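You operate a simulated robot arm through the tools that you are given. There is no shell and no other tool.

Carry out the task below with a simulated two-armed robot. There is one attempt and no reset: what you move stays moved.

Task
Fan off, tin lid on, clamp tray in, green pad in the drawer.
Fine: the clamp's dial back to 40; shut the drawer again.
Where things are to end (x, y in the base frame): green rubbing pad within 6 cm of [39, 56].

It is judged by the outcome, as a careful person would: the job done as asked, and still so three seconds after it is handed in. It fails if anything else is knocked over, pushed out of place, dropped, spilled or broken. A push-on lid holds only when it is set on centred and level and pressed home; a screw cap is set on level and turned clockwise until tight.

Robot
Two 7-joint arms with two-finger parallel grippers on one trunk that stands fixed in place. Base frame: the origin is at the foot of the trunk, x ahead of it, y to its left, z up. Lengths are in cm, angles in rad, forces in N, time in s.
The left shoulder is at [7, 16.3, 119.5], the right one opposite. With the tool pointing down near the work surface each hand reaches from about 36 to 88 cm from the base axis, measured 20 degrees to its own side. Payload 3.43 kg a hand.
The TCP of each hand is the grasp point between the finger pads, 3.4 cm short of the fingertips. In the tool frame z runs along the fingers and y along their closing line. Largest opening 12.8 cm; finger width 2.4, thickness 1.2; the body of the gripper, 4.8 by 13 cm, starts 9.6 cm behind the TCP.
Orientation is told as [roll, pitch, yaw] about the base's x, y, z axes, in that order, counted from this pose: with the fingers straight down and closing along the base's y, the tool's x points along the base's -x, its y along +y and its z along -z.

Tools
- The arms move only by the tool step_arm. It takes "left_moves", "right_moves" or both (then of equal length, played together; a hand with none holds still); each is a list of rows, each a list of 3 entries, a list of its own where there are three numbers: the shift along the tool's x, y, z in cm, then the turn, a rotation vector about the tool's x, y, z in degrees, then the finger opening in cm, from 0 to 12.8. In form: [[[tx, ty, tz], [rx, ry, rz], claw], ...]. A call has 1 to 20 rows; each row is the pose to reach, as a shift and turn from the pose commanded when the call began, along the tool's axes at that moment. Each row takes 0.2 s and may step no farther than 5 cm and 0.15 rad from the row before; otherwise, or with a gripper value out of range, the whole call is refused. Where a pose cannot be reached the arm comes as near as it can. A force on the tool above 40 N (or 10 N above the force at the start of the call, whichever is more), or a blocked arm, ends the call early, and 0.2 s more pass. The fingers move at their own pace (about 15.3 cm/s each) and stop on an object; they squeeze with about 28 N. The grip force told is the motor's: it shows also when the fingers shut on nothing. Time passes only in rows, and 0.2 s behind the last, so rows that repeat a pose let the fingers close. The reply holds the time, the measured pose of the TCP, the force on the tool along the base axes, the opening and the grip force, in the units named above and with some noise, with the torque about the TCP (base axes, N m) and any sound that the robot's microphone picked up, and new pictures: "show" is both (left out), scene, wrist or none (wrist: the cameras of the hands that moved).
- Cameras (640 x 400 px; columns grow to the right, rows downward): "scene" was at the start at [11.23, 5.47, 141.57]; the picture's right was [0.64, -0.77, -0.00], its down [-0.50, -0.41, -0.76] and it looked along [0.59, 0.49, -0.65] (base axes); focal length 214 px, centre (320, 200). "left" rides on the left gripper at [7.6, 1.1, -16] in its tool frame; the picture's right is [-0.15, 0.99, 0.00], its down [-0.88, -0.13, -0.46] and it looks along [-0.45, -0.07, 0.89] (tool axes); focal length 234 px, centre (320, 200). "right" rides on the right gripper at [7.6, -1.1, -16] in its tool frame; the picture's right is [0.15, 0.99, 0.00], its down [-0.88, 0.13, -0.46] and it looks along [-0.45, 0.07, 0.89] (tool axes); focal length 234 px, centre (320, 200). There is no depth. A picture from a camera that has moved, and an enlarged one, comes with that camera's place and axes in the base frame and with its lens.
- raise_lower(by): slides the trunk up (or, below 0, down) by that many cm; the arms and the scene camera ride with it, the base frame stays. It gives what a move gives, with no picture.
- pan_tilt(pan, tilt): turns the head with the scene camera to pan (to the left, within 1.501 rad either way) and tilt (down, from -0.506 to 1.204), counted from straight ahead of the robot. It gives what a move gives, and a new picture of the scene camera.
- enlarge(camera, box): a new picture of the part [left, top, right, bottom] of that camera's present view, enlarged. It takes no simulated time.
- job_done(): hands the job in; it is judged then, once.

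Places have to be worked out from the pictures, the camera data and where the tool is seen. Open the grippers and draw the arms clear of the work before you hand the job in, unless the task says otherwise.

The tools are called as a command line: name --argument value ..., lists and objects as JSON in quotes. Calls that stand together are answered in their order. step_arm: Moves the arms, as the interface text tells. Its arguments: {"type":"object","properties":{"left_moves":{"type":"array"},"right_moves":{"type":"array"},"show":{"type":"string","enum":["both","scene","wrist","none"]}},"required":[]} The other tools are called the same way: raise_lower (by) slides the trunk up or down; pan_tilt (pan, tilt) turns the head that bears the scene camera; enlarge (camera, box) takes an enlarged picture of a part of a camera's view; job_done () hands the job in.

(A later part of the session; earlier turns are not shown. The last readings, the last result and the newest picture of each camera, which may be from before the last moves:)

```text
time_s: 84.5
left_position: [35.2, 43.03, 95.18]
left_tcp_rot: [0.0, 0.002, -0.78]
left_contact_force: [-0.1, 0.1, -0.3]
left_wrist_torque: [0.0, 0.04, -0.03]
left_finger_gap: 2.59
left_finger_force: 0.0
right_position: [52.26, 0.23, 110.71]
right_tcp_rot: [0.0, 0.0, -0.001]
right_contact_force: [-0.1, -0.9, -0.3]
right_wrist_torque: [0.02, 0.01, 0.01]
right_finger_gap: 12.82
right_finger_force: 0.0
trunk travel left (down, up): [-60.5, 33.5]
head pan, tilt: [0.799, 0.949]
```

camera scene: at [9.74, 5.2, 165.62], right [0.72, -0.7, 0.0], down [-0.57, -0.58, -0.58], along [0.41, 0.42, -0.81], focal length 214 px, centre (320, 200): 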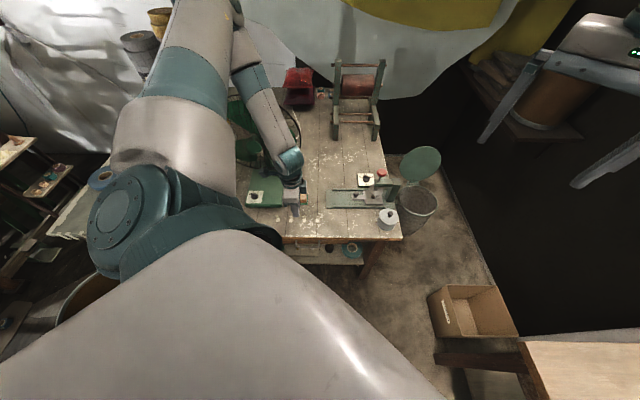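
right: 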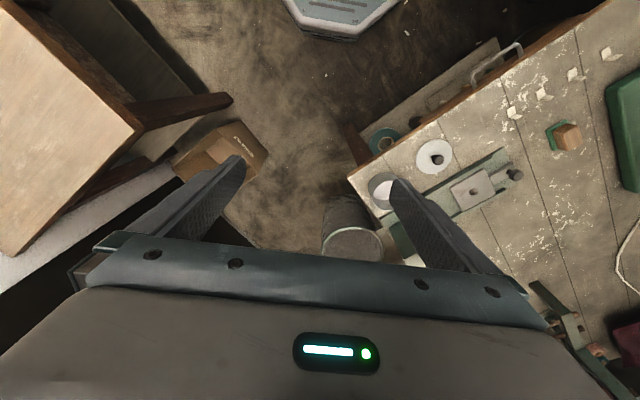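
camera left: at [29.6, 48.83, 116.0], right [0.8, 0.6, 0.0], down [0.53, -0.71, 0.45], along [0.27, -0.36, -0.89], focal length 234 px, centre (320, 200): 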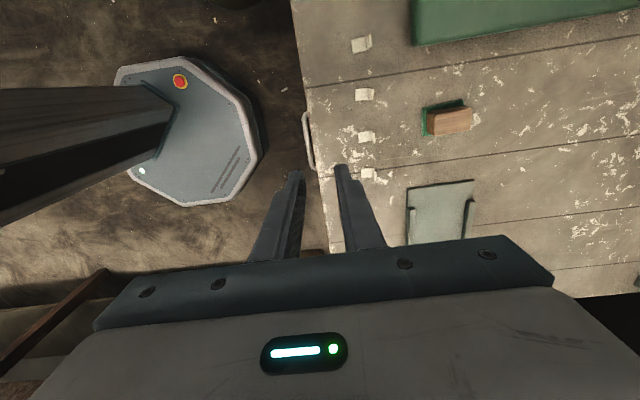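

Now in front of the edge: I lean 12° back and step down in front of the table edge toward the handle.

step_arm --left_moves '[[[-0.7, -1.4, 3.7], [-4, 0, 0], 2.6], [[-1.4, -2.9, 7.5], [-8, 0, 0], 2.6], [[-2.1, -4.3, 11.2], [-12, 0, 0], 2.6], [[-2.1, -5.1, 14.2], [-12, 0, 0], 2.6], [[-2.1, -5.8, 17.2], [-12, 0, 0], 2.6], [[-2.1, -5.43, 21.3], [-12, 0, 0], 2.6], [[-2.1, -5.43, 21.3], [-12, 0, 0], 2.6]]' --show "both"

enlarge --camera "left" --box '[240, 80, 400, 200]'

enlarge --camera "scene" --box '[220, 140, 380, 240]'

```text
time_s: 85.5
left_position: [37.38, 40.41, 81.79]
left_tcp_rot: [0.214, 0.006, -0.786]
left_contact_force: [-12.7, 3.0, 29.4]
left_wrist_torque: [-0.32, 0.78, -0.19]
left_finger_gap: 2.67
left_finger_force: 0.4
left hand out of reach, approached as far as the arm can: row 2, 3, 4
right_position: [51.9, 0.02, 110.91]
right_tcp_rot: [0.0, -0.004, -0.001]
right_contact_force: [0.2, 0.8, -0.6]
right_wrist_torque: [0.0, -0.06, 0.03]
right_finger_gap: 12.8
right_finger_force: 0.0
trunk travel left (down, up): [-60.5, 33.5]
head pan, tilt: [0.799, 0.949]
stopped in row 4 (left hand): the force on the tool passed its limit at 144 N (the readings are from after the stop); the commanded pose is now the measured one
camera scene: at [9.34, 5.11, 132.71], right [0.72, -0.7, 0.0], down [-0.56, -0.58, -0.58], along [0.41, 0.42, -0.81], focal length 214 px, centre (320, 200)
camera left: at [30.44, 44.12, 97.65], right [0.79, 0.58, 0.21], down [0.47, -0.78, 0.41], along [0.4, -0.23, -0.89], focal length 234 px, centre (320, 200)
```

scene: 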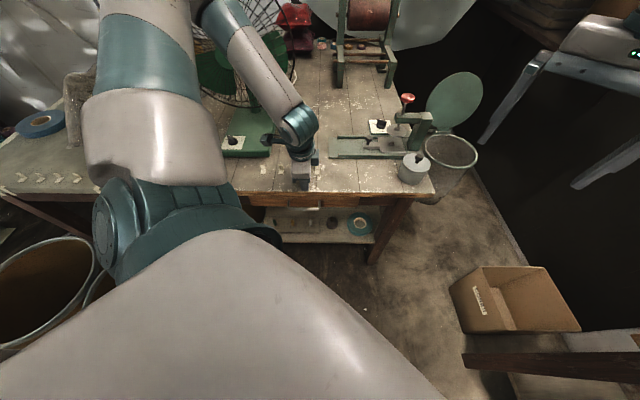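
left: 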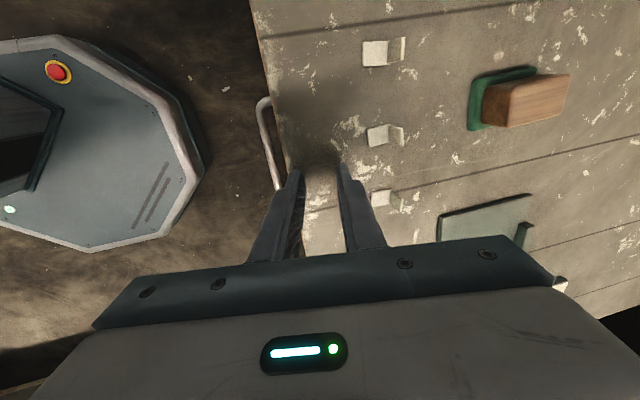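

```text
3.33 times, centred on (320, 140) of left
camera zoom: at [30.44, 44.12, 97.65], right [0.79, 0.58, 0.21], down [0.47, -0.78, 0.41], along [0.4, -0.23, -0.89], focal length 781 px, centre (320, 400)
```

zoom: 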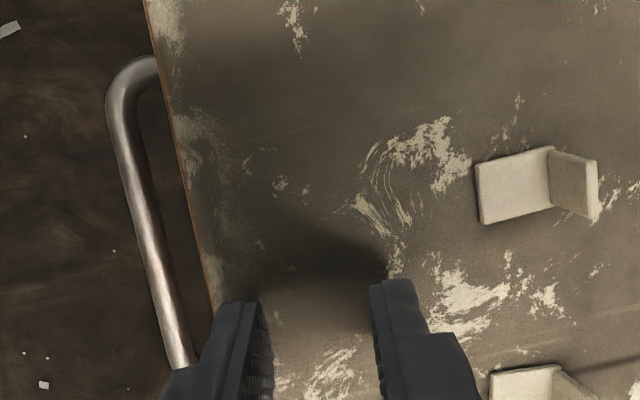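

```text
4.00 times, centred on (300, 190) of scene
camera zoom: at [9.34, 5.11, 132.71], right [0.72, -0.7, 0.0], down [-0.56, -0.58, -0.58], along [0.41, 0.42, -0.81], focal length 858 px, centre (400, 240)
```

zoom: 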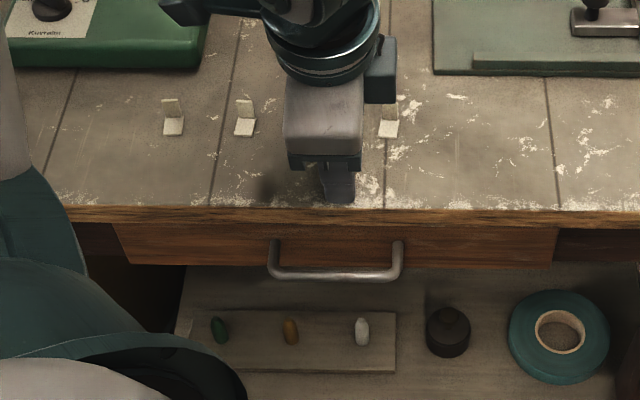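

The near limit again pushed the hand onto the table top (a brief hard touch); I lift off at once by raising the trunk. Plan: at a high shoulder bring the hand in front of the edge, then lower the trunk so it descends vertically in front of the table.

raise_lower --by 21

step_arm --left_moves '[[[0.4, -0.9, 4], [0, 0, 0], 2.6], [[0.8, -1.8, 8], [0, 0, 0], 2.6], [[1.26, -2.51, 11.53], [0, 0, 0], 2.6], [[1.26, -5.2, 10.95], [0, 0, 0], 2.6], [[1.26, -7.88, 10.36], [0, 0, 0], 2.6], [[1.26, -7.88, 10.36], [0, 0, 0], 2.6]]' --show "both"

enlarge --camera "left" --box '[220, 60, 420, 200]'

```text
time_s: 87.7
left_position: [37.63, 40.41, 102.7]
left_tcp_rot: [0.214, 0.006, -0.785]
left_contact_force: [0.1, 0.7, 0.2]
left_wrist_torque: [-0.01, 0.0, 0.01]
left_finger_gap: 2.57
left_finger_force: 0.1
right_position: [52.15, 0.26, 131.69]
right_tcp_rot: [-0.001, 0.003, 0.001]
right_contact_force: [-0.4, 0.4, -0.3]
right_wrist_torque: [-0.01, 0.01, 0.02]
right_finger_gap: 12.78
right_finger_force: 0.0
trunk travel left (down, up): [-81.5, 12.5]
head pan, tilt: [0.799, 0.949]
```

```text
time_s: 89.1
left_position: [33.21, 38.94, 92.08]
left_tcp_rot: [0.213, 0.003, -0.783]
left_contact_force: [-0.3, 0.1, 0.1]
left_wrist_torque: [0.01, 0.01, -0.01]
left_finger_gap: 2.61
left_finger_force: 0.0
left hand out of reach, approached as far as the arm can: row 4, 5, 6
right_position: [52.17, 0.48, 131.67]
right_tcp_rot: [-0.003, 0.0, 0.002]
right_contact_force: [-0.4, 0.8, -0.2]
right_wrist_torque: [-0.01, -0.01, 0.01]
right_finger_gap: 12.76
right_finger_force: 0.2
trunk travel left (down, up): [-81.5, 12.5]
head pan, tilt: [0.799, 0.949]
camera scene: at [9.7, 5.49, 153.62], right [0.72, -0.7, 0.0], down [-0.57, -0.58, -0.58], along [0.41, 0.42, -0.81], focal length 214 px, centre (320, 200)
camera left: at [26.16, 42.74, 107.96], right [0.79, 0.58, 0.21], down [0.47, -0.78, 0.42], along [0.4, -0.23, -0.89], focal length 234 px, centre (320, 200)
```

scene: 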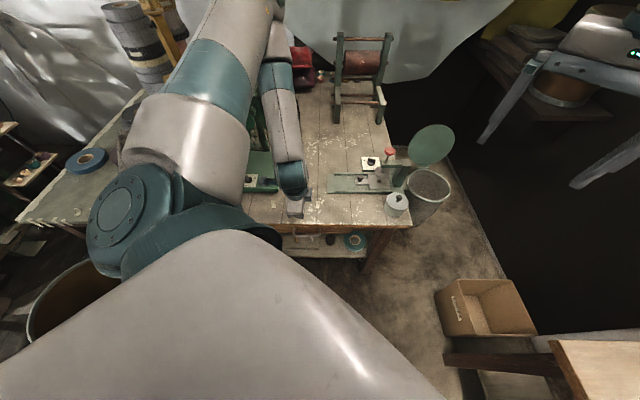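
left: 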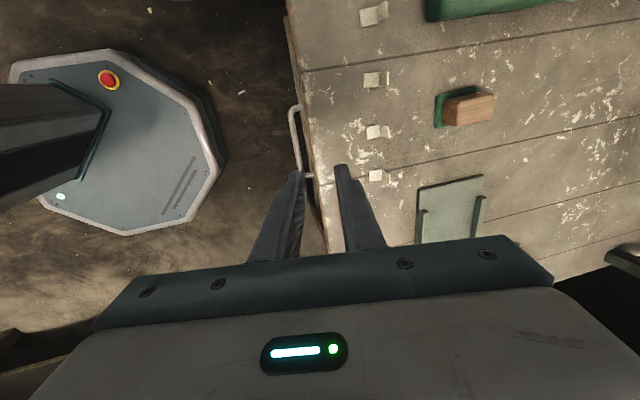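

```text
2.86 times, centred on (320, 130) of left
camera zoom: at [26.16, 42.74, 107.96], right [0.79, 0.58, 0.21], down [0.47, -0.78, 0.42], along [0.4, -0.23, -0.89], focal length 669 px, centre (320, 400)
```

zoom: 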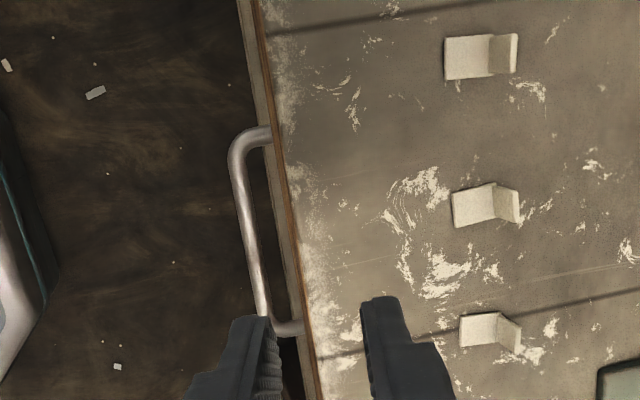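

Close to where I need it. I try 3 cm lower and 1.5 cm nearer (larger drop below the shoulder allows a nearer wrist).

step_arm --left_moves '[[[-0.3, -0.4, 1.5], [0, 0, 0], 2.6], [[-0.5, -0.75, 3.0], [0, 0, 0], 2.6], [[-0.65, -2.1, 2.61], [0, 0, 0], 2.6], [[-0.65, -2.1, 2.61], [0, 0, 0], 2.6]]' --show "none"

```text
time_s: 90.1
left_position: [33.09, 39.31, 91.92]
left_tcp_rot: [0.211, 0.004, -0.784]
left_contact_force: [0.3, -0.6, 0.8]
left_wrist_torque: [-0.02, 0.02, 0.0]
left_finger_gap: 2.59
left_finger_force: 0.0
left hand out of reach, approached as far as the arm can: row 1, 2, 3, 4
right_position: [52.18, 0.29, 131.56]
right_tcp_rot: [0.001, 0.002, 0.001]
right_contact_force: [0.4, -0.1, -0.8]
right_wrist_torque: [0.0, 0.04, 0.02]
right_finger_gap: 12.78
right_finger_force: 0.0
trunk travel left (down, up): [-81.5, 12.5]
head pan, tilt: [0.799, 0.949]
```

The limit here is about n≥51 with the lean, less when vertical. So: go vertical at n=48.5 first, descend with the trunk in front of the bar, and lean only at the end.

step_arm --left_moves '[[[-0.3, -0.3, -0.2], [4, 0, 0], 1.9], [[-0.6, -1.3, -0.4], [8, 0, 0], 1.9], [[-1.0, -2.64, -0.57], [12.1, 0, 0], 1.9], [[-1.0, -2.64, -0.57], [12.1, 0, 0], 1.9]]' --show "wrist"

enlarge --camera "left" --box '[220, 60, 420, 200]'

```text
time_s: 91.1
left_position: [31.85, 36.87, 91.99]
left_tcp_rot: [0.002, 0.004, -0.783]
left_contact_force: [-0.2, -0.5, 0.0]
left_wrist_torque: [0.01, -0.04, 0.0]
left_finger_gap: 1.87
left_finger_force: 0.0
right_position: [52.09, 0.14, 131.61]
right_tcp_rot: [-0.001, 0.002, 0.001]
right_contact_force: [0.1, 0.0, -0.1]
right_wrist_torque: [0.03, 0.01, -0.04]
right_finger_gap: 12.81
right_finger_force: 0.0
trunk travel left (down, up): [-81.5, 12.5]
head pan, tilt: [0.799, 0.949]
camera left: at [27.29, 42.98, 107.92], right [0.8, 0.6, 0.0], down [0.53, -0.72, 0.45], along [0.27, -0.36, -0.89], focal length 234 px, centre (320, 200)
```

left: 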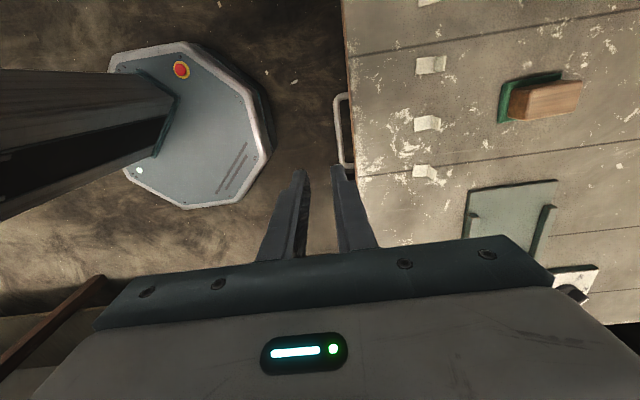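

```text
2.86 times, centred on (320, 130) of left
camera zoom: at [27.29, 42.98, 107.92], right [0.8, 0.6, 0.0], down [0.53, -0.72, 0.45], along [0.27, -0.36, -0.89], focal length 669 px, centre (320, 400)
```

zoom: 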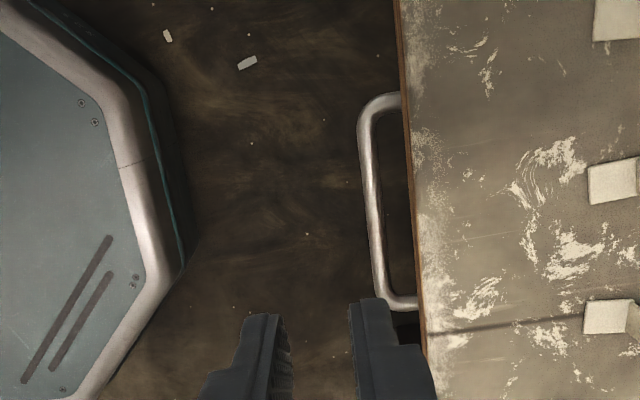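

Clear in front of the bar (n=48.6 vs bar 51.3–51.5). I lower the trunk 17 cm so the fingertips come level just above the bar.

raise_lower --by -17

enlarge --camera "left" --box '[220, 60, 420, 200]'

enlarge --camera "scene" --box '[220, 140, 380, 240]'

```text
time_s: 93.0
left_position: [31.79, 36.8, 75.11]
left_tcp_rot: [0.003, 0.004, -0.782]
left_contact_force: [-0.1, -0.5, -0.3]
left_wrist_torque: [0.0, -0.01, -0.01]
left_finger_gap: 1.9
left_finger_force: 0.1
right_position: [52.19, 0.28, 114.71]
right_tcp_rot: [-0.002, 0.002, 0.0]
right_contact_force: [0.0, 0.1, -0.2]
right_wrist_torque: [0.0, 0.04, 0.01]
right_finger_gap: 12.8
right_finger_force: 0.1
trunk travel left (down, up): [-64.5, 29.5]
head pan, tilt: [0.799, 0.949]
```

```text
2.86 times, centred on (320, 130) of left
camera zoom: at [27.27, 42.99, 90.93], right [0.8, 0.6, 0.0], down [0.53, -0.72, 0.45], along [0.27, -0.36, -0.89], focal length 669 px, centre (320, 400)
```

zoom: 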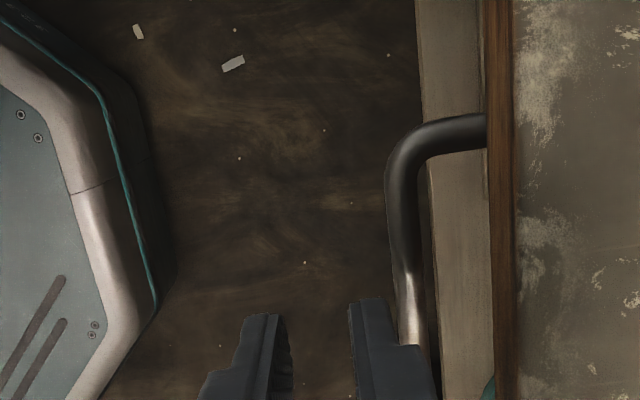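

```text
4.00 times, centred on (300, 190) of scene
camera zoom: at [9.74, 5.27, 136.63], right [0.72, -0.7, 0.0], down [-0.57, -0.58, -0.58], along [0.41, 0.42, -0.81], focal length 858 px, centre (400, 240)
```

zoom: 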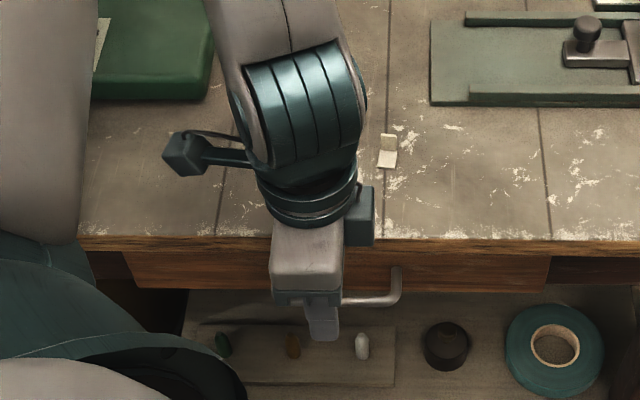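

The tips are above the bar, which lies at n≈51.5, z≈70. I lean 10° back and shift so the bar will lie between the fingers.

step_arm --left_moves '[[[0, 0.5, 0], [-4, 0, 0], 1.9], [[0, 1.1, 0], [-7, 0, 0], 1.9], [[0, 1.75, 0], [-10, 0, 0], 1.9], [[0, 1.75, 0], [-10, 0, 0], 1.9]]' --show "wrist"

enlarge --camera "left" --box '[240, 80, 400, 200]'

enlarge --camera "scene" --box '[240, 160, 368, 240]'

```text
time_s: 94.0
left_position: [32.96, 38.11, 75.08]
left_tcp_rot: [0.176, 0.004, -0.783]
left_contact_force: [0.3, 0.5, -0.6]
left_wrist_torque: [0.0, -0.04, 0.02]
left_finger_gap: 1.9
left_finger_force: 0.0
right_position: [52.12, 0.41, 114.7]
right_tcp_rot: [-0.001, 0.001, 0.001]
right_contact_force: [0.0, 0.8, -0.3]
right_wrist_torque: [0.0, 0.0, -0.01]
right_finger_gap: 12.78
right_finger_force: 0.0
trunk travel left (down, up): [-64.5, 29.5]
head pan, tilt: [0.799, 0.949]
camera left: at [26.38, 42.33, 90.86], right [0.79, 0.59, 0.17], down [0.48, -0.77, 0.42], along [0.38, -0.25, -0.89], focal length 234 px, centre (320, 200)
```

left: 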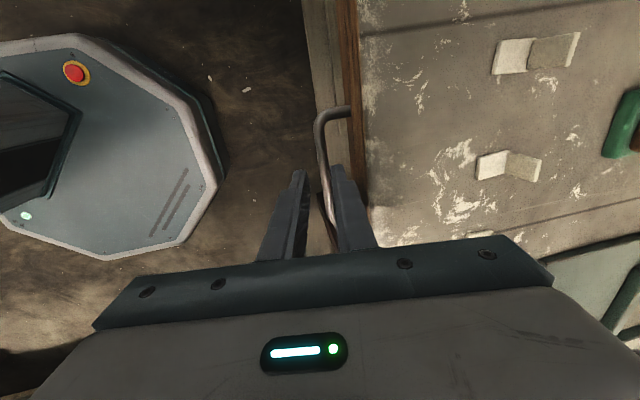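

```text
3.33 times, centred on (320, 140) of left
camera zoom: at [26.38, 42.33, 90.86], right [0.79, 0.59, 0.17], down [0.48, -0.77, 0.42], along [0.38, -0.25, -0.89], focal length 781 px, centre (320, 400)
```

zoom: 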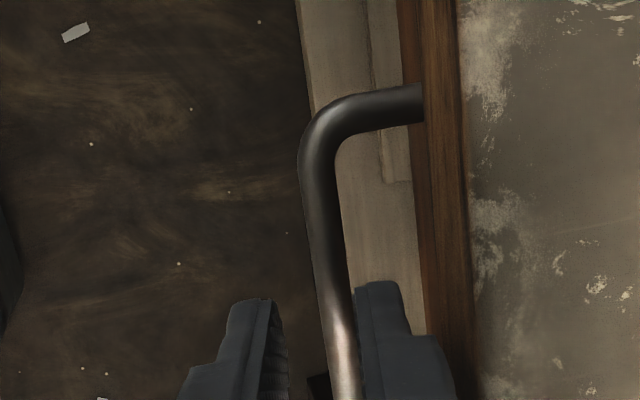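

```text
5.00 times, centred on (304, 200) of scene
camera zoom: at [9.69, 5.37, 136.62], right [0.72, -0.7, 0.0], down [-0.57, -0.58, -0.58], along [0.41, 0.42, -0.81], focal length 1072 px, centre (400, 200)
```

zoom: 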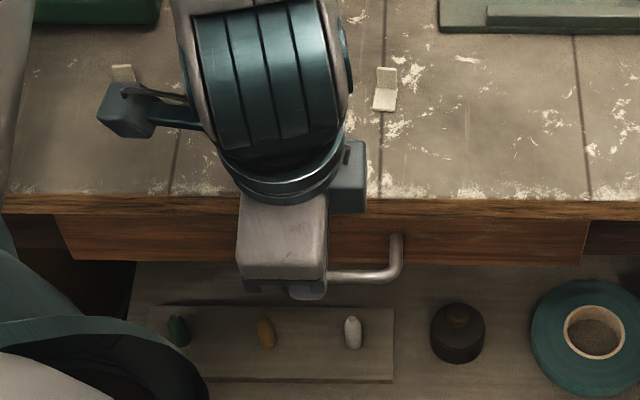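

The bar lies between the two fingertips, nearer the back finger as planned. I insert stepwise: trunk down a little, then a small forward shift, watching the force.

raise_lower --by -1

step_arm --left_moves '[[[0, 0.25, 0.04], [0, 0, 0], 1.9]]' --show "wrist"

enlarge --camera "left" --box '[270, 110, 382, 180]'

```text
time_s: 94.6
left_position: [32.96, 38.05, 74.05]
left_tcp_rot: [0.176, 0.005, -0.783]
left_contact_force: [0.5, 0.5, -0.5]
left_wrist_torque: [-0.05, -0.01, 0.01]
left_finger_gap: 1.88
left_finger_force: 0.0
right_position: [52.16, 0.36, 113.66]
right_tcp_rot: [-0.001, 0.0, 0.0]
right_contact_force: [0.8, 0.2, -0.6]
right_wrist_torque: [-0.02, -0.02, 0.0]
right_finger_gap: 12.83
right_finger_force: 0.0
trunk travel left (down, up): [-63.5, 30.5]
head pan, tilt: [0.799, 0.949]
```

```text
time_s: 95.0
left_position: [33.12, 38.33, 73.97]
left_tcp_rot: [0.177, 0.005, -0.783]
left_contact_force: [-0.1, -0.1, 0.0]
left_wrist_torque: [-0.01, -0.05, -0.03]
left_finger_gap: 1.89
left_finger_force: 0.0
right_position: [52.23, 0.36, 113.74]
right_tcp_rot: [-0.002, 0.001, 0.0]
right_contact_force: [-0.2, 0.0, 0.1]
right_wrist_torque: [-0.03, 0.01, -0.03]
right_finger_gap: 12.81
right_finger_force: 0.0
trunk travel left (down, up): [-63.5, 30.5]
head pan, tilt: [0.799, 0.949]
camera left: at [26.59, 42.49, 89.89], right [0.79, 0.59, 0.17], down [0.48, -0.77, 0.42], along [0.38, -0.25, -0.89], focal length 234 px, centre (320, 200)
```

left: 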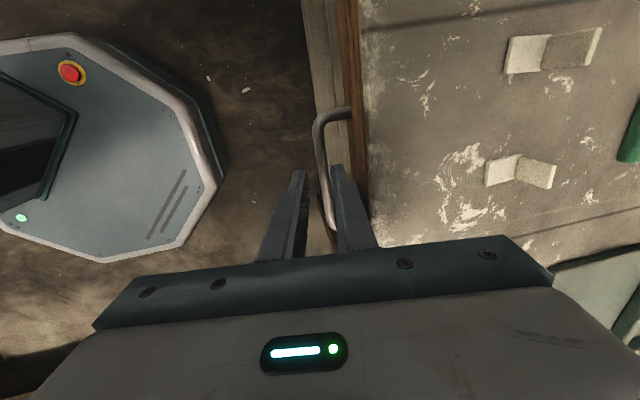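

```text
5.71 times, centred on (326, 145) of left
camera zoom: at [26.59, 42.49, 89.89], right [0.79, 0.59, 0.17], down [0.48, -0.77, 0.42], along [0.38, -0.25, -0.89], focal length 1338 px, centre (286, 514)
```

zoom: 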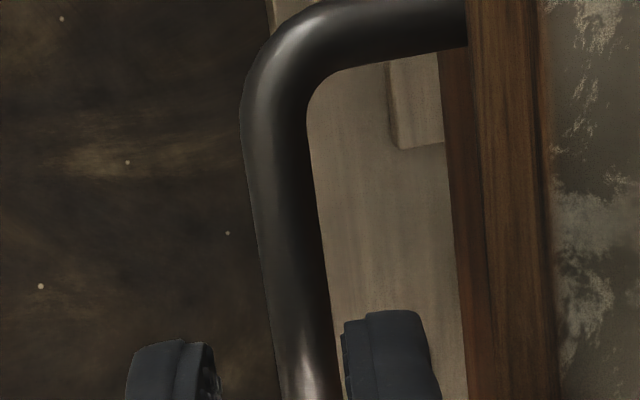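

raise_lower --by -1.5

step_arm --left_moves '[[[0, 0.25, 0.04], [0, 0, 0], 1.9]]' --show "none"

raise_lower --by -1.5

enlarge --camera "left" --box '[270, 110, 382, 180]'

```text
time_s: 95.7
left_position: [33.16, 38.34, 72.35]
left_tcp_rot: [0.178, 0.004, -0.784]
left_contact_force: [-0.6, -0.5, -0.1]
left_wrist_torque: [0.02, -0.01, 0.01]
left_finger_gap: 1.86
left_finger_force: 0.1
right_position: [52.18, 0.3, 112.15]
right_tcp_rot: [-0.001, 0.002, 0.001]
right_contact_force: [0.1, -0.1, -0.6]
right_wrist_torque: [-0.03, 0.0, 0.02]
right_finger_gap: 12.82
right_finger_force: 0.1
trunk travel left (down, up): [-62.0, 32.0]
head pan, tilt: [0.799, 0.949]
```

```text
time_s: 96.0
left_position: [33.37, 38.56, 72.38]
left_tcp_rot: [0.175, 0.004, -0.783]
left_contact_force: [0.0, 0.7, 0.8]
left_wrist_torque: [-0.01, 0.01, -0.04]
left_finger_gap: 1.9
left_finger_force: 0.1
right_position: [52.32, 0.34, 112.11]
right_tcp_rot: [-0.002, 0.002, -0.001]
right_contact_force: [0.0, 1.2, 0.2]
right_wrist_torque: [-0.03, 0.0, -0.02]
right_finger_gap: 12.8
right_finger_force: 0.1
trunk travel left (down, up): [-62.0, 32.0]
head pan, tilt: [0.799, 0.949]
```

```text
time_s: 96.7
left_position: [33.25, 38.47, 71.01]
left_tcp_rot: [0.176, 0.005, -0.785]
left_contact_force: [-0.2, -0.7, -0.3]
left_wrist_torque: [-0.02, -0.02, -0.02]
left_finger_gap: 1.89
left_finger_force: 0.1
right_position: [52.14, 0.31, 110.53]
right_tcp_rot: [0.002, 0.001, 0.0]
right_contact_force: [-0.6, -0.4, 0.5]
right_wrist_torque: [0.01, -0.05, 0.04]
right_finger_gap: 12.79
right_finger_force: 0.0
trunk travel left (down, up): [-60.5, 33.5]
head pan, tilt: [0.799, 0.949]
```

```text
5.71 times, centred on (326, 145) of left
camera zoom: at [26.75, 42.66, 86.9], right [0.79, 0.59, 0.17], down [0.48, -0.77, 0.42], along [0.38, -0.25, -0.89], focal length 1338 px, centre (286, 514)
```

zoom: 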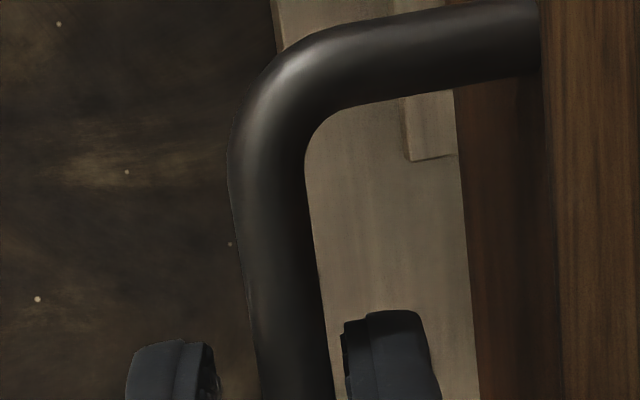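

The bar is between the fingers, no contact. I close on it.

step_arm --left_moves '[[[0, 0, 0], [0, 0, 0], 0.5], [[0, 0, 0], [0, 0, 0], 0.3], [[0, 0, 0], [0, 0, 0], 0.3]]' --show "wrist"

enlarge --camera "left" --box '[240, 100, 400, 200]'

enlarge --camera "scene" --box '[240, 140, 400, 240]'

```text
time_s: 97.5
left_position: [33.27, 38.43, 70.95]
left_tcp_rot: [0.177, 0.002, -0.784]
left_contact_force: [-0.7, -0.5, 5.9]
left_wrist_torque: [-0.22, -0.22, 0.89]
left_finger_gap: 1.0
left_finger_force: 43.2
right_position: [52.13, 0.34, 110.67]
right_tcp_rot: [-0.001, 0.0, -0.001]
right_contact_force: [0.0, -0.3, 0.4]
right_wrist_torque: [-0.01, 0.01, -0.02]
right_finger_gap: 12.81
right_finger_force: 0.1
trunk travel left (down, up): [-60.5, 33.5]
head pan, tilt: [0.799, 0.949]
camera left: at [26.74, 42.63, 86.93], right [0.79, 0.59, 0.17], down [0.48, -0.77, 0.42], along [0.38, -0.25, -0.89], focal length 234 px, centre (320, 200)
```

left: 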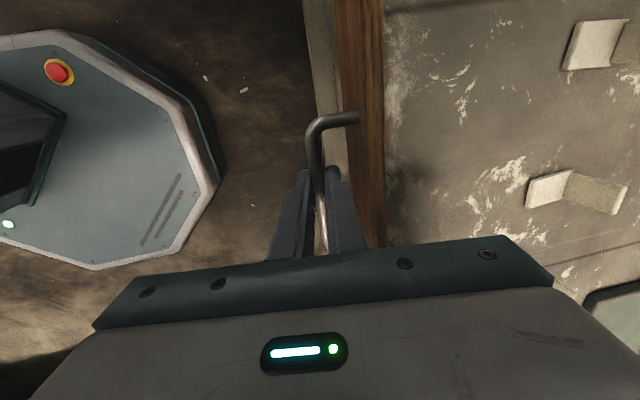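

```text
4.00 times, centred on (320, 150) of left
camera zoom: at [26.74, 42.63, 86.93], right [0.79, 0.59, 0.17], down [0.48, -0.77, 0.42], along [0.38, -0.25, -0.89], focal length 937 px, centre (320, 400)
```

zoom: 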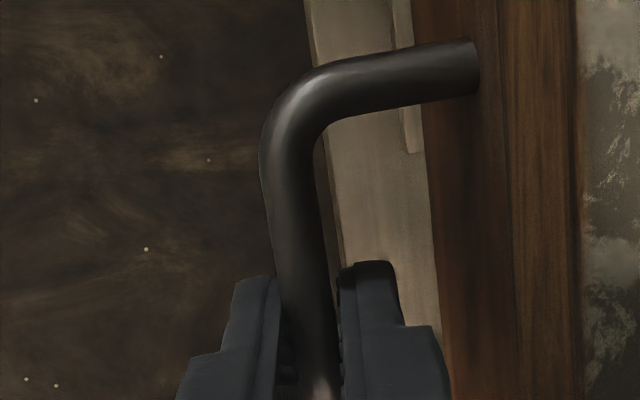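

```text
4.00 times, centred on (320, 190) of scene
camera zoom: at [9.71, 5.23, 132.63], right [0.72, -0.7, 0.0], down [-0.57, -0.58, -0.58], along [0.41, 0.42, -0.81], focal length 858 px, centre (320, 240)
```

zoom: 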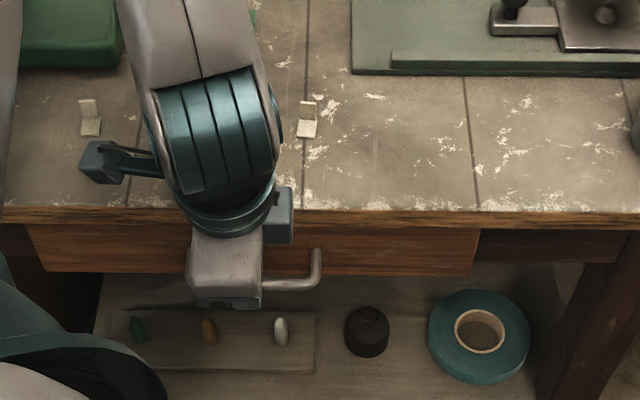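

The bar is gripped (gap 1.0). I start pulling toward the robot, rolling the hand upright around the bar as it comes.

step_arm --left_moves '[[[0, -0.94, -0.17], [2.5, 0, 0], 0.3], [[0, -1.87, -0.33], [5, 0, 0], 0.3], [[0, -2.81, -0.5], [7.5, 0, 0], 0.3], [[0, -3.74, -0.67], [10, 0, 0], 0.3], [[0, -3.74, -0.67], [10, 0, 0], 0.3]]' --show "both"

enlarge --camera "scene" --box '[240, 140, 400, 240]'

```text
time_s: 98.7
left_position: [30.62, 35.79, 71.07]
left_tcp_rot: [0.002, 0.005, -0.782]
left_contact_force: [1.9, -0.6, -3.5]
left_wrist_torque: [0.04, 0.01, 0.88]
left_finger_gap: 0.96
left_finger_force: 43.2
right_position: [52.26, 0.3, 110.64]
right_tcp_rot: [0.0, 0.001, 0.001]
right_contact_force: [0.9, -0.3, -0.7]
right_wrist_torque: [0.01, 0.03, 0.0]
right_finger_gap: 12.82
right_finger_force: 0.0
trunk travel left (down, up): [-60.5, 33.5]
head pan, tilt: [0.799, 0.949]
camera scene: at [9.8, 5.29, 132.6], right [0.72, -0.7, 0.0], down [-0.57, -0.58, -0.58], along [0.41, 0.42, -0.81], focal length 214 px, centre (320, 200)
camera left: at [26.09, 41.96, 86.94], right [0.8, 0.6, 0.0], down [0.53, -0.72, 0.45], along [0.27, -0.36, -0.89], focal length 234 px, centre (320, 200)
```

scene: 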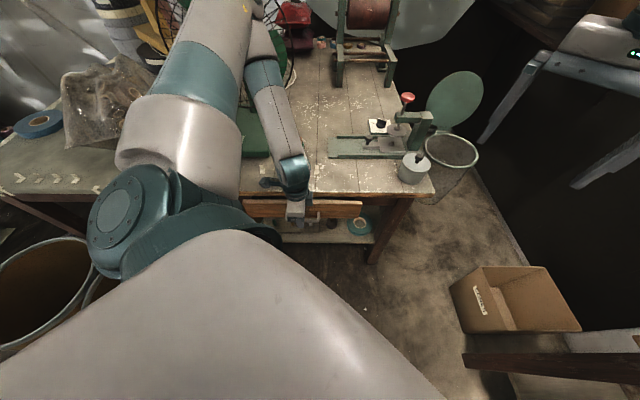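
left: 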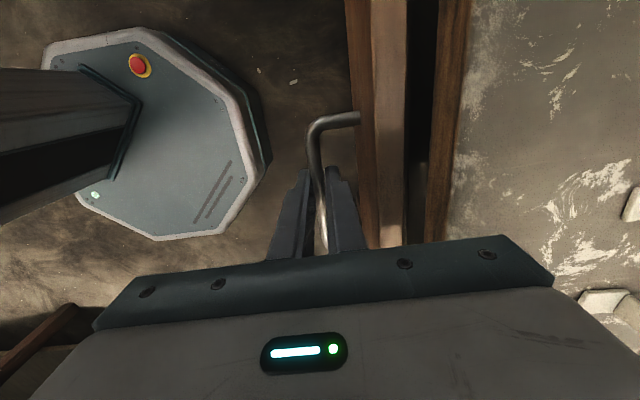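

```text
4.00 times, centred on (320, 190) of scene
camera zoom: at [9.8, 5.29, 132.6], right [0.72, -0.7, 0.0], down [-0.57, -0.58, -0.58], along [0.41, 0.42, -0.81], focal length 858 px, centre (320, 240)
```

zoom: 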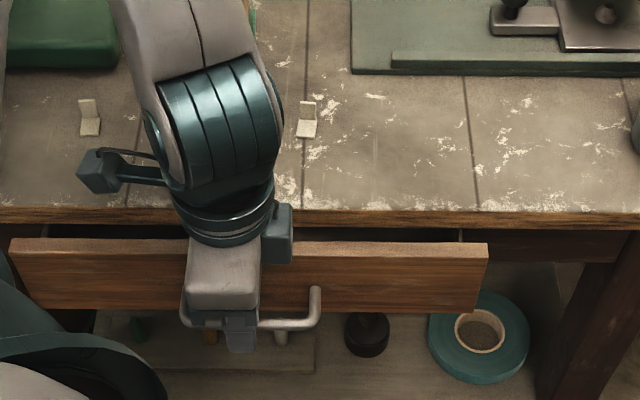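

The drawer slides easily. I continue, now leaning the hand outward progressively so the wrist keeps its distance.

step_arm --left_moves '[[[0, -0.96, 0], [2.5, 0, 0], 0.3], [[0, -1.92, 0], [5, 0, 0], 0.3], [[0, -2.87, 0], [7.5, 0, 0], 0.3], [[0, -3.82, 0], [10, 0, 0], 0.3], [[0, -4.76, 0], [12.5, 0, 0], 0.3], [[0, -5.69, 0], [15, 0, 0], 0.3], [[0, -6.62, 0], [17.5, 0, 0], 0.3], [[0, -7.52, 0], [20, 0, 0], 0.3], [[0, -7.52, 0], [20, 0, 0], 0.3]]' --show "both"

enlarge --camera "scene" --box '[240, 150, 400, 250]'

```text
time_s: 100.7
left_position: [26.1, 31.24, 70.99]
left_tcp_rot: [-0.298, 0.009, -0.788]
left_contact_force: [10.4, -15.9, -10.3]
left_wrist_torque: [22.24, -34.64, 6.62]
left_finger_gap: 0.9
left_finger_force: 42.8
left hand out of reach, approached as far as the arm can: row 8, 9
right_position: [51.87, -0.16, 110.82]
right_tcp_rot: [0.004, -0.001, -0.002]
right_contact_force: [-0.2, -0.8, -0.5]
right_wrist_torque: [-0.01, -0.04, -0.03]
right_finger_gap: 12.79
right_finger_force: 0.0
trunk travel left (down, up): [-60.5, 33.5]
head pan, tilt: [0.799, 0.949]
camera scene: at [9.39, 4.8, 132.65], right [0.72, -0.7, 0.0], down [-0.57, -0.58, -0.59], along [0.41, 0.42, -0.81], focal length 214 px, centre (320, 200)
camera left: at [24.96, 40.73, 85.94], right [0.77, 0.57, -0.29], down [0.63, -0.62, 0.47], along [0.08, -0.54, -0.83], focal length 234 px, centre (320, 200)
```

scene: 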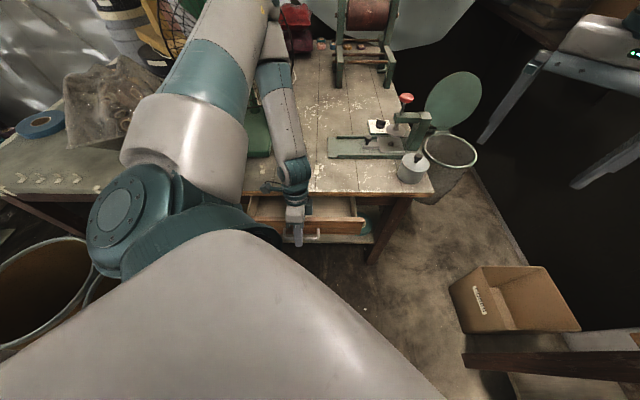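
left: 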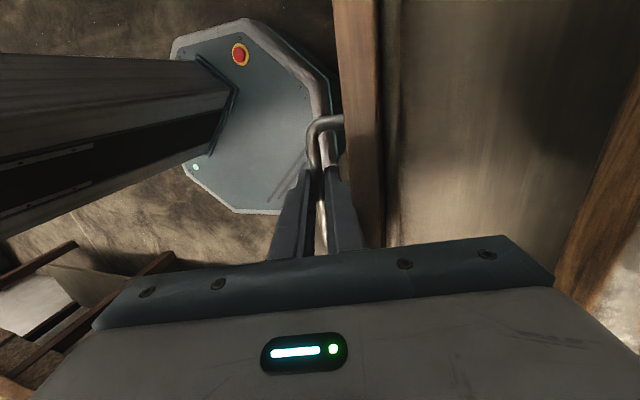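

```text
4.00 times, centred on (320, 200) of scene
camera zoom: at [9.39, 4.8, 132.65], right [0.72, -0.7, 0.0], down [-0.57, -0.58, -0.59], along [0.41, 0.42, -0.81], focal length 858 px, centre (320, 200)
```

zoom: 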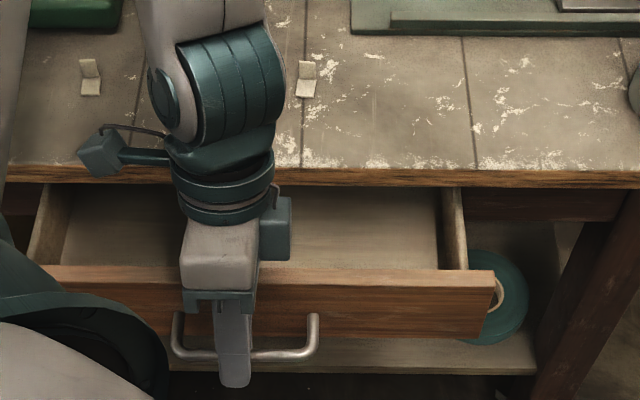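

The hand now shows a large reaction torque — probably the back finger bearing on the drawer front's top edge as it leans. The drawer is out ≈11 cm. I ease the lean back a little and check.

step_arm --left_moves '[[[0, 0.1, 0], [-2, 0, 0], 0.3], [[0, 0.3, 0], [-4, 0, 0], 0.3]]' --show "none"

```text
time_s: 101.2
left_position: [26.46, 31.33, 70.89]
left_tcp_rot: [-0.265, 0.01, -0.788]
left_contact_force: [15.7, -6.1, -14.6]
left_wrist_torque: [7.41, -2.71, -0.59]
left_finger_gap: 0.94
left_finger_force: 43.0
left hand out of reach, approached as far as the arm can: row 2
right_position: [52.17, 0.03, 110.74]
right_tcp_rot: [0.001, 0.003, -0.002]
right_contact_force: [-0.8, -0.5, 0.1]
right_wrist_torque: [-0.01, -0.02, -0.01]
right_finger_gap: 12.79
right_finger_force: 0.0
trunk travel left (down, up): [-60.5, 33.5]
head pan, tilt: [0.799, 0.949]
stopped in row 2 (left hand): the force on the tool passed its limit at 53 N (the readings are from after the stop); the commanded pose is now the measured one
```

step_arm --left_moves '[[[0, 0, 0], [0, 0, 0], 1.6], [[0, 0, 0], [0, 0, 0], 1.8]]' --show "wrist"

enlarge --camera "left" --box '[270, 90, 430, 250]'

enlarge --camera "scene" --box '[260, 170, 356, 250]'

```text
time_s: 101.8
left_position: [26.13, 31.25, 71.19]
left_tcp_rot: [-0.268, 0.009, -0.788]
left_contact_force: [19.2, -18.1, 6.3]
left_wrist_torque: [9.83, -10.49, 1.54]
left_finger_gap: 1.77
left_finger_force: 0.2
right_position: [52.2, -0.05, 110.68]
right_tcp_rot: [0.002, 0.002, 0.0]
right_contact_force: [0.2, 1.0, 0.8]
right_wrist_torque: [0.0, 0.02, -0.02]
right_finger_gap: 12.79
right_finger_force: 0.0
trunk travel left (down, up): [-60.5, 33.5]
head pan, tilt: [0.799, 0.949]
camera left: at [24.56, 40.37, 86.19], right [0.78, 0.57, -0.26], down [0.62, -0.63, 0.47], along [0.1, -0.53, -0.84], focal length 234 px, centre (320, 200)
```

left: 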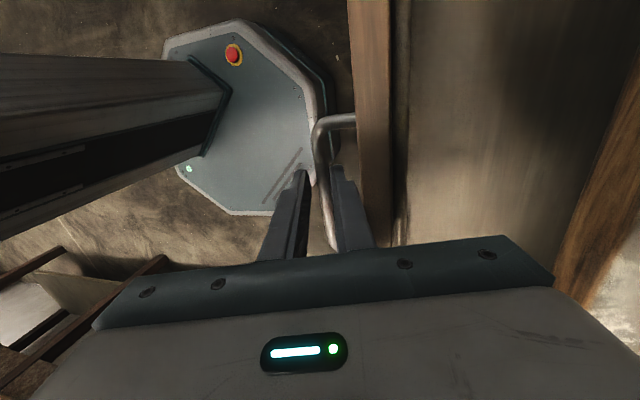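

```text
2.50 times, centred on (350, 170) of left
camera zoom: at [24.56, 40.37, 86.19], right [0.78, 0.57, -0.26], down [0.62, -0.63, 0.47], along [0.1, -0.53, -0.84], focal length 585 px, centre (245, 275)
```

zoom: 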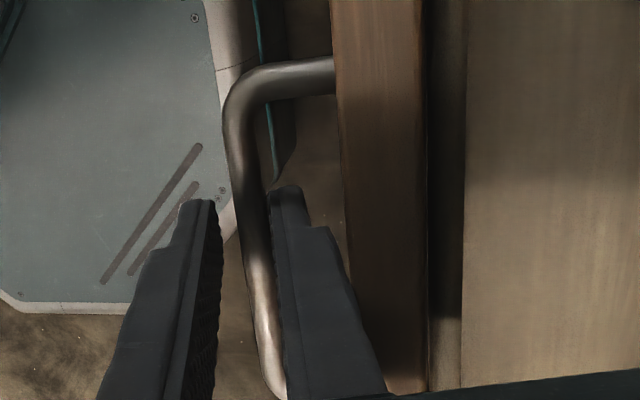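

```text
5.00 times, centred on (308, 210) of scene
camera zoom: at [9.75, 4.88, 132.66], right [0.72, -0.7, 0.0], down [-0.57, -0.58, -0.58], along [0.41, 0.42, -0.81], focal length 1072 px, centre (380, 150)
```

zoom: 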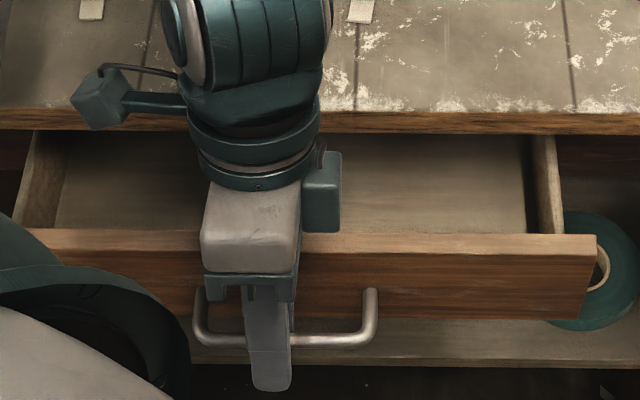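

raise_lower --by 2

```text
time_s: 102.1
left_position: [26.52, 31.58, 71.11]
left_tcp_rot: [-0.262, 0.003, -0.786]
left_contact_force: [9.0, -9.8, -1.3]
left_wrist_torque: [5.99, -3.83, 0.23]
left_finger_gap: 1.78
left_finger_force: 0.1
right_position: [52.21, 0.22, 110.93]
right_tcp_rot: [0.0, 0.003, -0.001]
right_contact_force: [-0.2, -0.4, 0.2]
right_wrist_torque: [0.0, 0.02, 0.02]
right_finger_gap: 12.78
right_finger_force: 0.0
trunk travel left (down, up): [-60.7, 33.3]
head pan, tilt: [0.799, 0.949]
stopped: the force on the tool passed its limit at 57 N (the readings are from after the stop); the commanded pose is now the measured one
```

The hand is wedged between the bar and the top edge of the drawer front. I roll it back upright by letting the drawer go in a little.

step_arm --left_moves '[[[0, 0.64, -0.17], [-1.7, 0, 0], 1.8], [[0, 1.28, -0.35], [-3.5, 0, 0], 1.8], [[0, 1.92, -0.52], [-5.2, 0, 0], 1.8], [[0, 2.56, -0.69], [-7, 0, 0], 1.8]]' --show "wrist"

enlarge --camera "left" --box '[270, 90, 430, 250]'

enlarge --camera "scene" --box '[260, 160, 356, 240]'

```text
time_s: 103.1
left_position: [27.93, 33.47, 71.03]
left_tcp_rot: [-0.151, 0.007, -0.788]
left_contact_force: [-0.6, 0.0, -2.2]
left_wrist_torque: [0.02, 0.01, 0.0]
left_finger_gap: 1.77
left_finger_force: 0.0
right_position: [52.0, 0.38, 110.82]
right_tcp_rot: [0.0, 0.0, 0.0]
right_contact_force: [0.2, -0.3, 0.2]
right_wrist_torque: [-0.03, -0.01, -0.01]
right_finger_gap: 12.8
right_finger_force: 0.0
trunk travel left (down, up): [-60.7, 33.3]
head pan, tilt: [0.799, 0.949]
camera left: at [25.08, 41.24, 86.65], right [0.8, 0.59, -0.15], down [0.58, -0.67, 0.47], along [0.18, -0.46, -0.87], focal length 234 px, centre (320, 200)
```

left: 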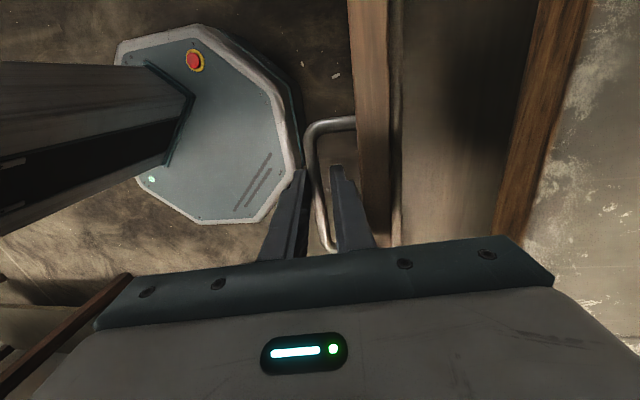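

```text
2.50 times, centred on (350, 170) of left
camera zoom: at [25.08, 41.24, 86.65], right [0.8, 0.59, -0.15], down [0.58, -0.67, 0.47], along [0.18, -0.46, -0.87], focal length 585 px, centre (245, 275)
```

zoom: 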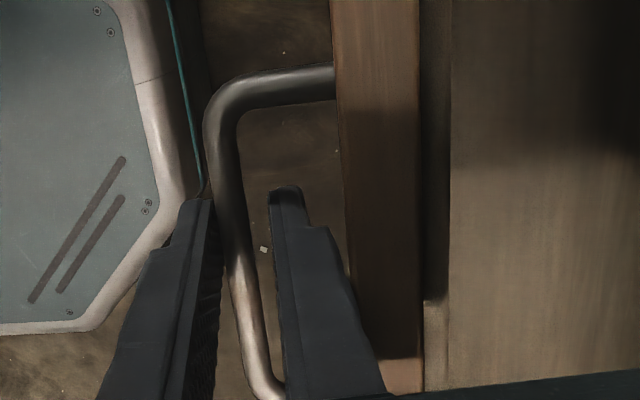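

```text
5.00 times, centred on (308, 200) of scene
camera zoom: at [9.71, 5.33, 132.87], right [0.72, -0.7, 0.0], down [-0.57, -0.58, -0.58], along [0.41, 0.42, -0.81], focal length 1072 px, centre (380, 200)
```

zoom: 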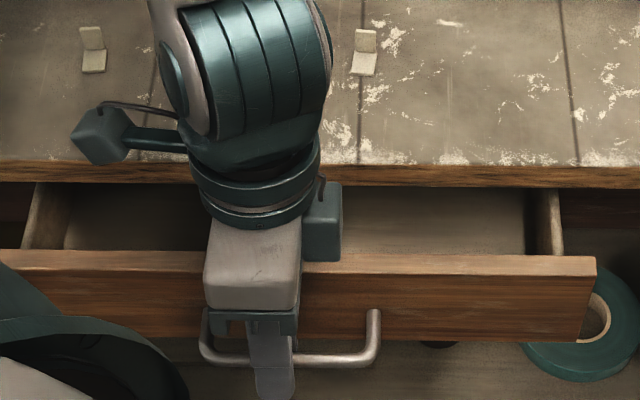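

Free now, no load. The drawer is out about 8.5 cm. I lift off the bar with the trunk, then will put closed fingers inside the drawer behind its front panel and draw it further.

raise_lower --by 14

step_arm --left_moves '[[[0, 1.7, -0.2], [-2.9, 0, 0], 1], [[0, 3.4, -0.4], [-5.8, 0, 0], 0], [[0, 5.1, -0.7], [-8.7, 0, 0], 0], [[0, 6.7, -1.0], [-8.7, 0, 0], 0], [[0, 6.7, -1.0], [-8.7, 0, 0], 0]]' --show "both"

enlarge --camera "scene" --box '[240, 160, 400, 260]'

```text
time_s: 104.8
left_position: [28.08, 33.44, 85.17]
left_tcp_rot: [-0.148, 0.005, -0.787]
left_contact_force: [0.1, 0.2, 0.6]
left_wrist_torque: [-0.02, 0.0, 0.03]
left_finger_gap: 1.8
left_finger_force: 0.1
right_position: [52.23, 0.17, 124.9]
right_tcp_rot: [-0.002, 0.003, 0.0]
right_contact_force: [-0.3, 0.2, 0.5]
right_wrist_torque: [0.03, -0.03, 0.01]
right_finger_gap: 12.8
right_finger_force: 0.1
trunk travel left (down, up): [-74.7, 19.3]
head pan, tilt: [0.799, 0.949]
```

```text
time_s: 106.0
left_position: [32.68, 38.13, 84.92]
left_tcp_rot: [0.004, 0.005, -0.788]
left_contact_force: [0.1, 0.1, -0.1]
left_wrist_torque: [-0.01, -0.01, 0.03]
left_finger_gap: 0.0
left_finger_force: 27.7
right_position: [52.16, 0.27, 124.95]
right_tcp_rot: [-0.002, 0.003, 0.0]
right_contact_force: [0.4, 0.0, 0.7]
right_wrist_torque: [0.01, 0.0, 0.0]
right_finger_gap: 12.77
right_finger_force: 0.0
trunk travel left (down, up): [-74.7, 19.3]
head pan, tilt: [0.799, 0.949]
camera scene: at [9.77, 5.27, 146.87], right [0.72, -0.7, 0.0], down [-0.57, -0.58, -0.58], along [0.41, 0.42, -0.81], focal length 214 px, centre (320, 200)
camera left: at [28.22, 44.36, 100.92], right [0.8, 0.6, 0.0], down [0.53, -0.72, 0.45], along [0.27, -0.36, -0.89], focal length 234 px, centre (320, 200)
```

scene: 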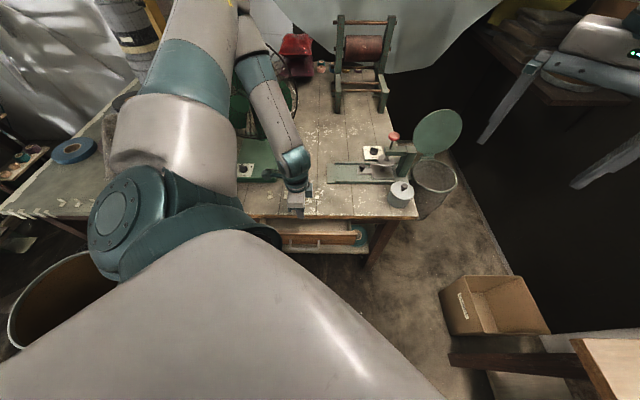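
left: 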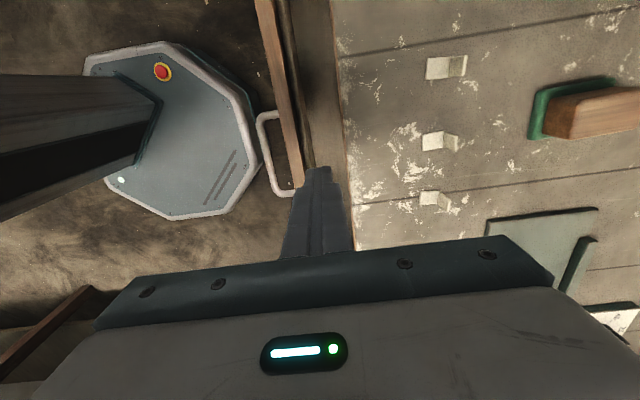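

```text
4.00 times, centred on (320, 210) of scene
camera zoom: at [9.77, 5.27, 146.87], right [0.72, -0.7, 0.0], down [-0.57, -0.58, -0.58], along [0.41, 0.42, -0.81], focal length 858 px, centre (320, 160)
```

zoom: 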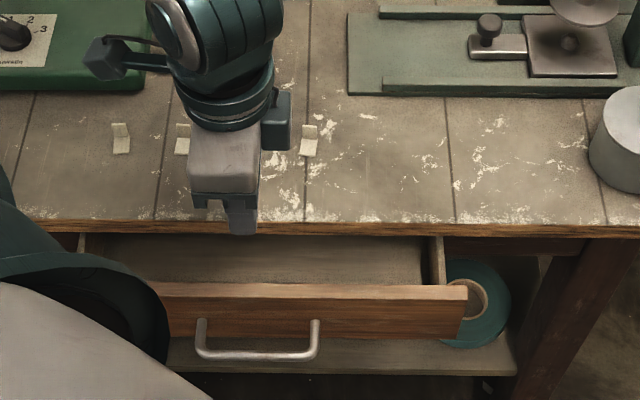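

The opening between the drawer front's inner face (n≈47.3) and the table edge (52.8) is clear; my closed fingers are at n=50. I lower the trunk to dip them inside the drawer.

raise_lower --by -11.3

step_arm --left_moves '[[[0, -1.0, 0], [0, 0, 0], 0], [[0, -2.0, 0], [0, 0, 0], 0], [[0, -2.8, 0], [0, 0, 0], 0]]' --show "wrist"

enlarge --camera "scene" --box '[240, 160, 400, 260]'

```text
time_s: 107.4
left_position: [32.76, 38.24, 73.8]
left_tcp_rot: [0.002, 0.006, -0.788]
left_contact_force: [-0.4, 0.5, 0.0]
left_wrist_torque: [0.02, 0.01, -0.01]
left_finger_gap: 0.0
left_finger_force: 28.2
right_position: [52.14, 0.34, 113.55]
right_tcp_rot: [0.001, 0.001, 0.0]
right_contact_force: [0.7, 0.1, 0.4]
right_wrist_torque: [0.04, -0.01, 0.04]
right_finger_gap: 12.81
right_finger_force: 0.0
trunk travel left (down, up): [-63.4, 30.6]
head pan, tilt: [0.799, 0.949]
```

```text
time_s: 108.2
left_position: [30.84, 36.16, 73.6]
left_tcp_rot: [0.004, 0.003, -0.785]
left_contact_force: [-0.5, -0.2, 0.7]
left_wrist_torque: [0.0, -0.01, 0.03]
left_finger_gap: 0.03
left_finger_force: 28.2
right_position: [52.24, 0.25, 113.61]
right_tcp_rot: [-0.001, 0.002, -0.001]
right_contact_force: [0.6, 0.2, 0.3]
right_wrist_torque: [0.0, 0.0, 0.02]
right_finger_gap: 12.82
right_finger_force: 0.1
trunk travel left (down, up): [-63.4, 30.6]
head pan, tilt: [0.799, 0.949]
camera left: at [26.27, 42.35, 89.61], right [0.8, 0.59, 0.0], down [0.53, -0.72, 0.45], along [0.27, -0.36, -0.89], focal length 234 px, centre (320, 200)
```

left: 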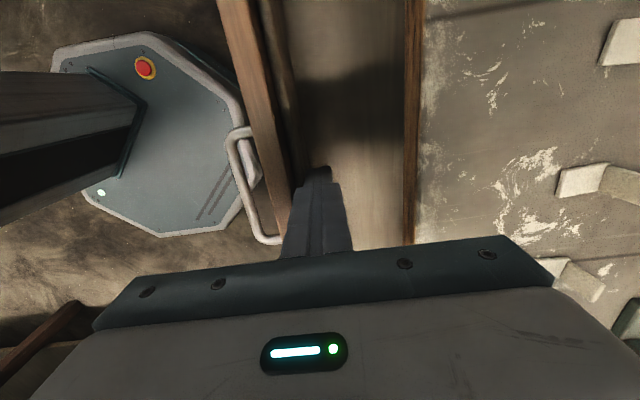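

```text
4.00 times, centred on (320, 210) of scene
camera zoom: at [9.77, 5.28, 135.57], right [0.72, -0.7, 0.0], down [-0.57, -0.58, -0.58], along [0.41, 0.42, -0.81], focal length 858 px, centre (320, 160)
```

zoom: 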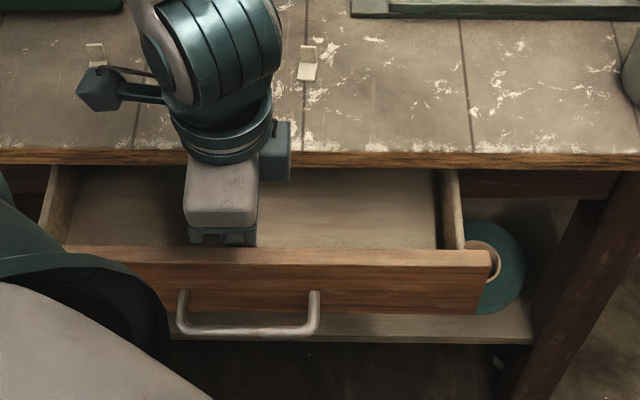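

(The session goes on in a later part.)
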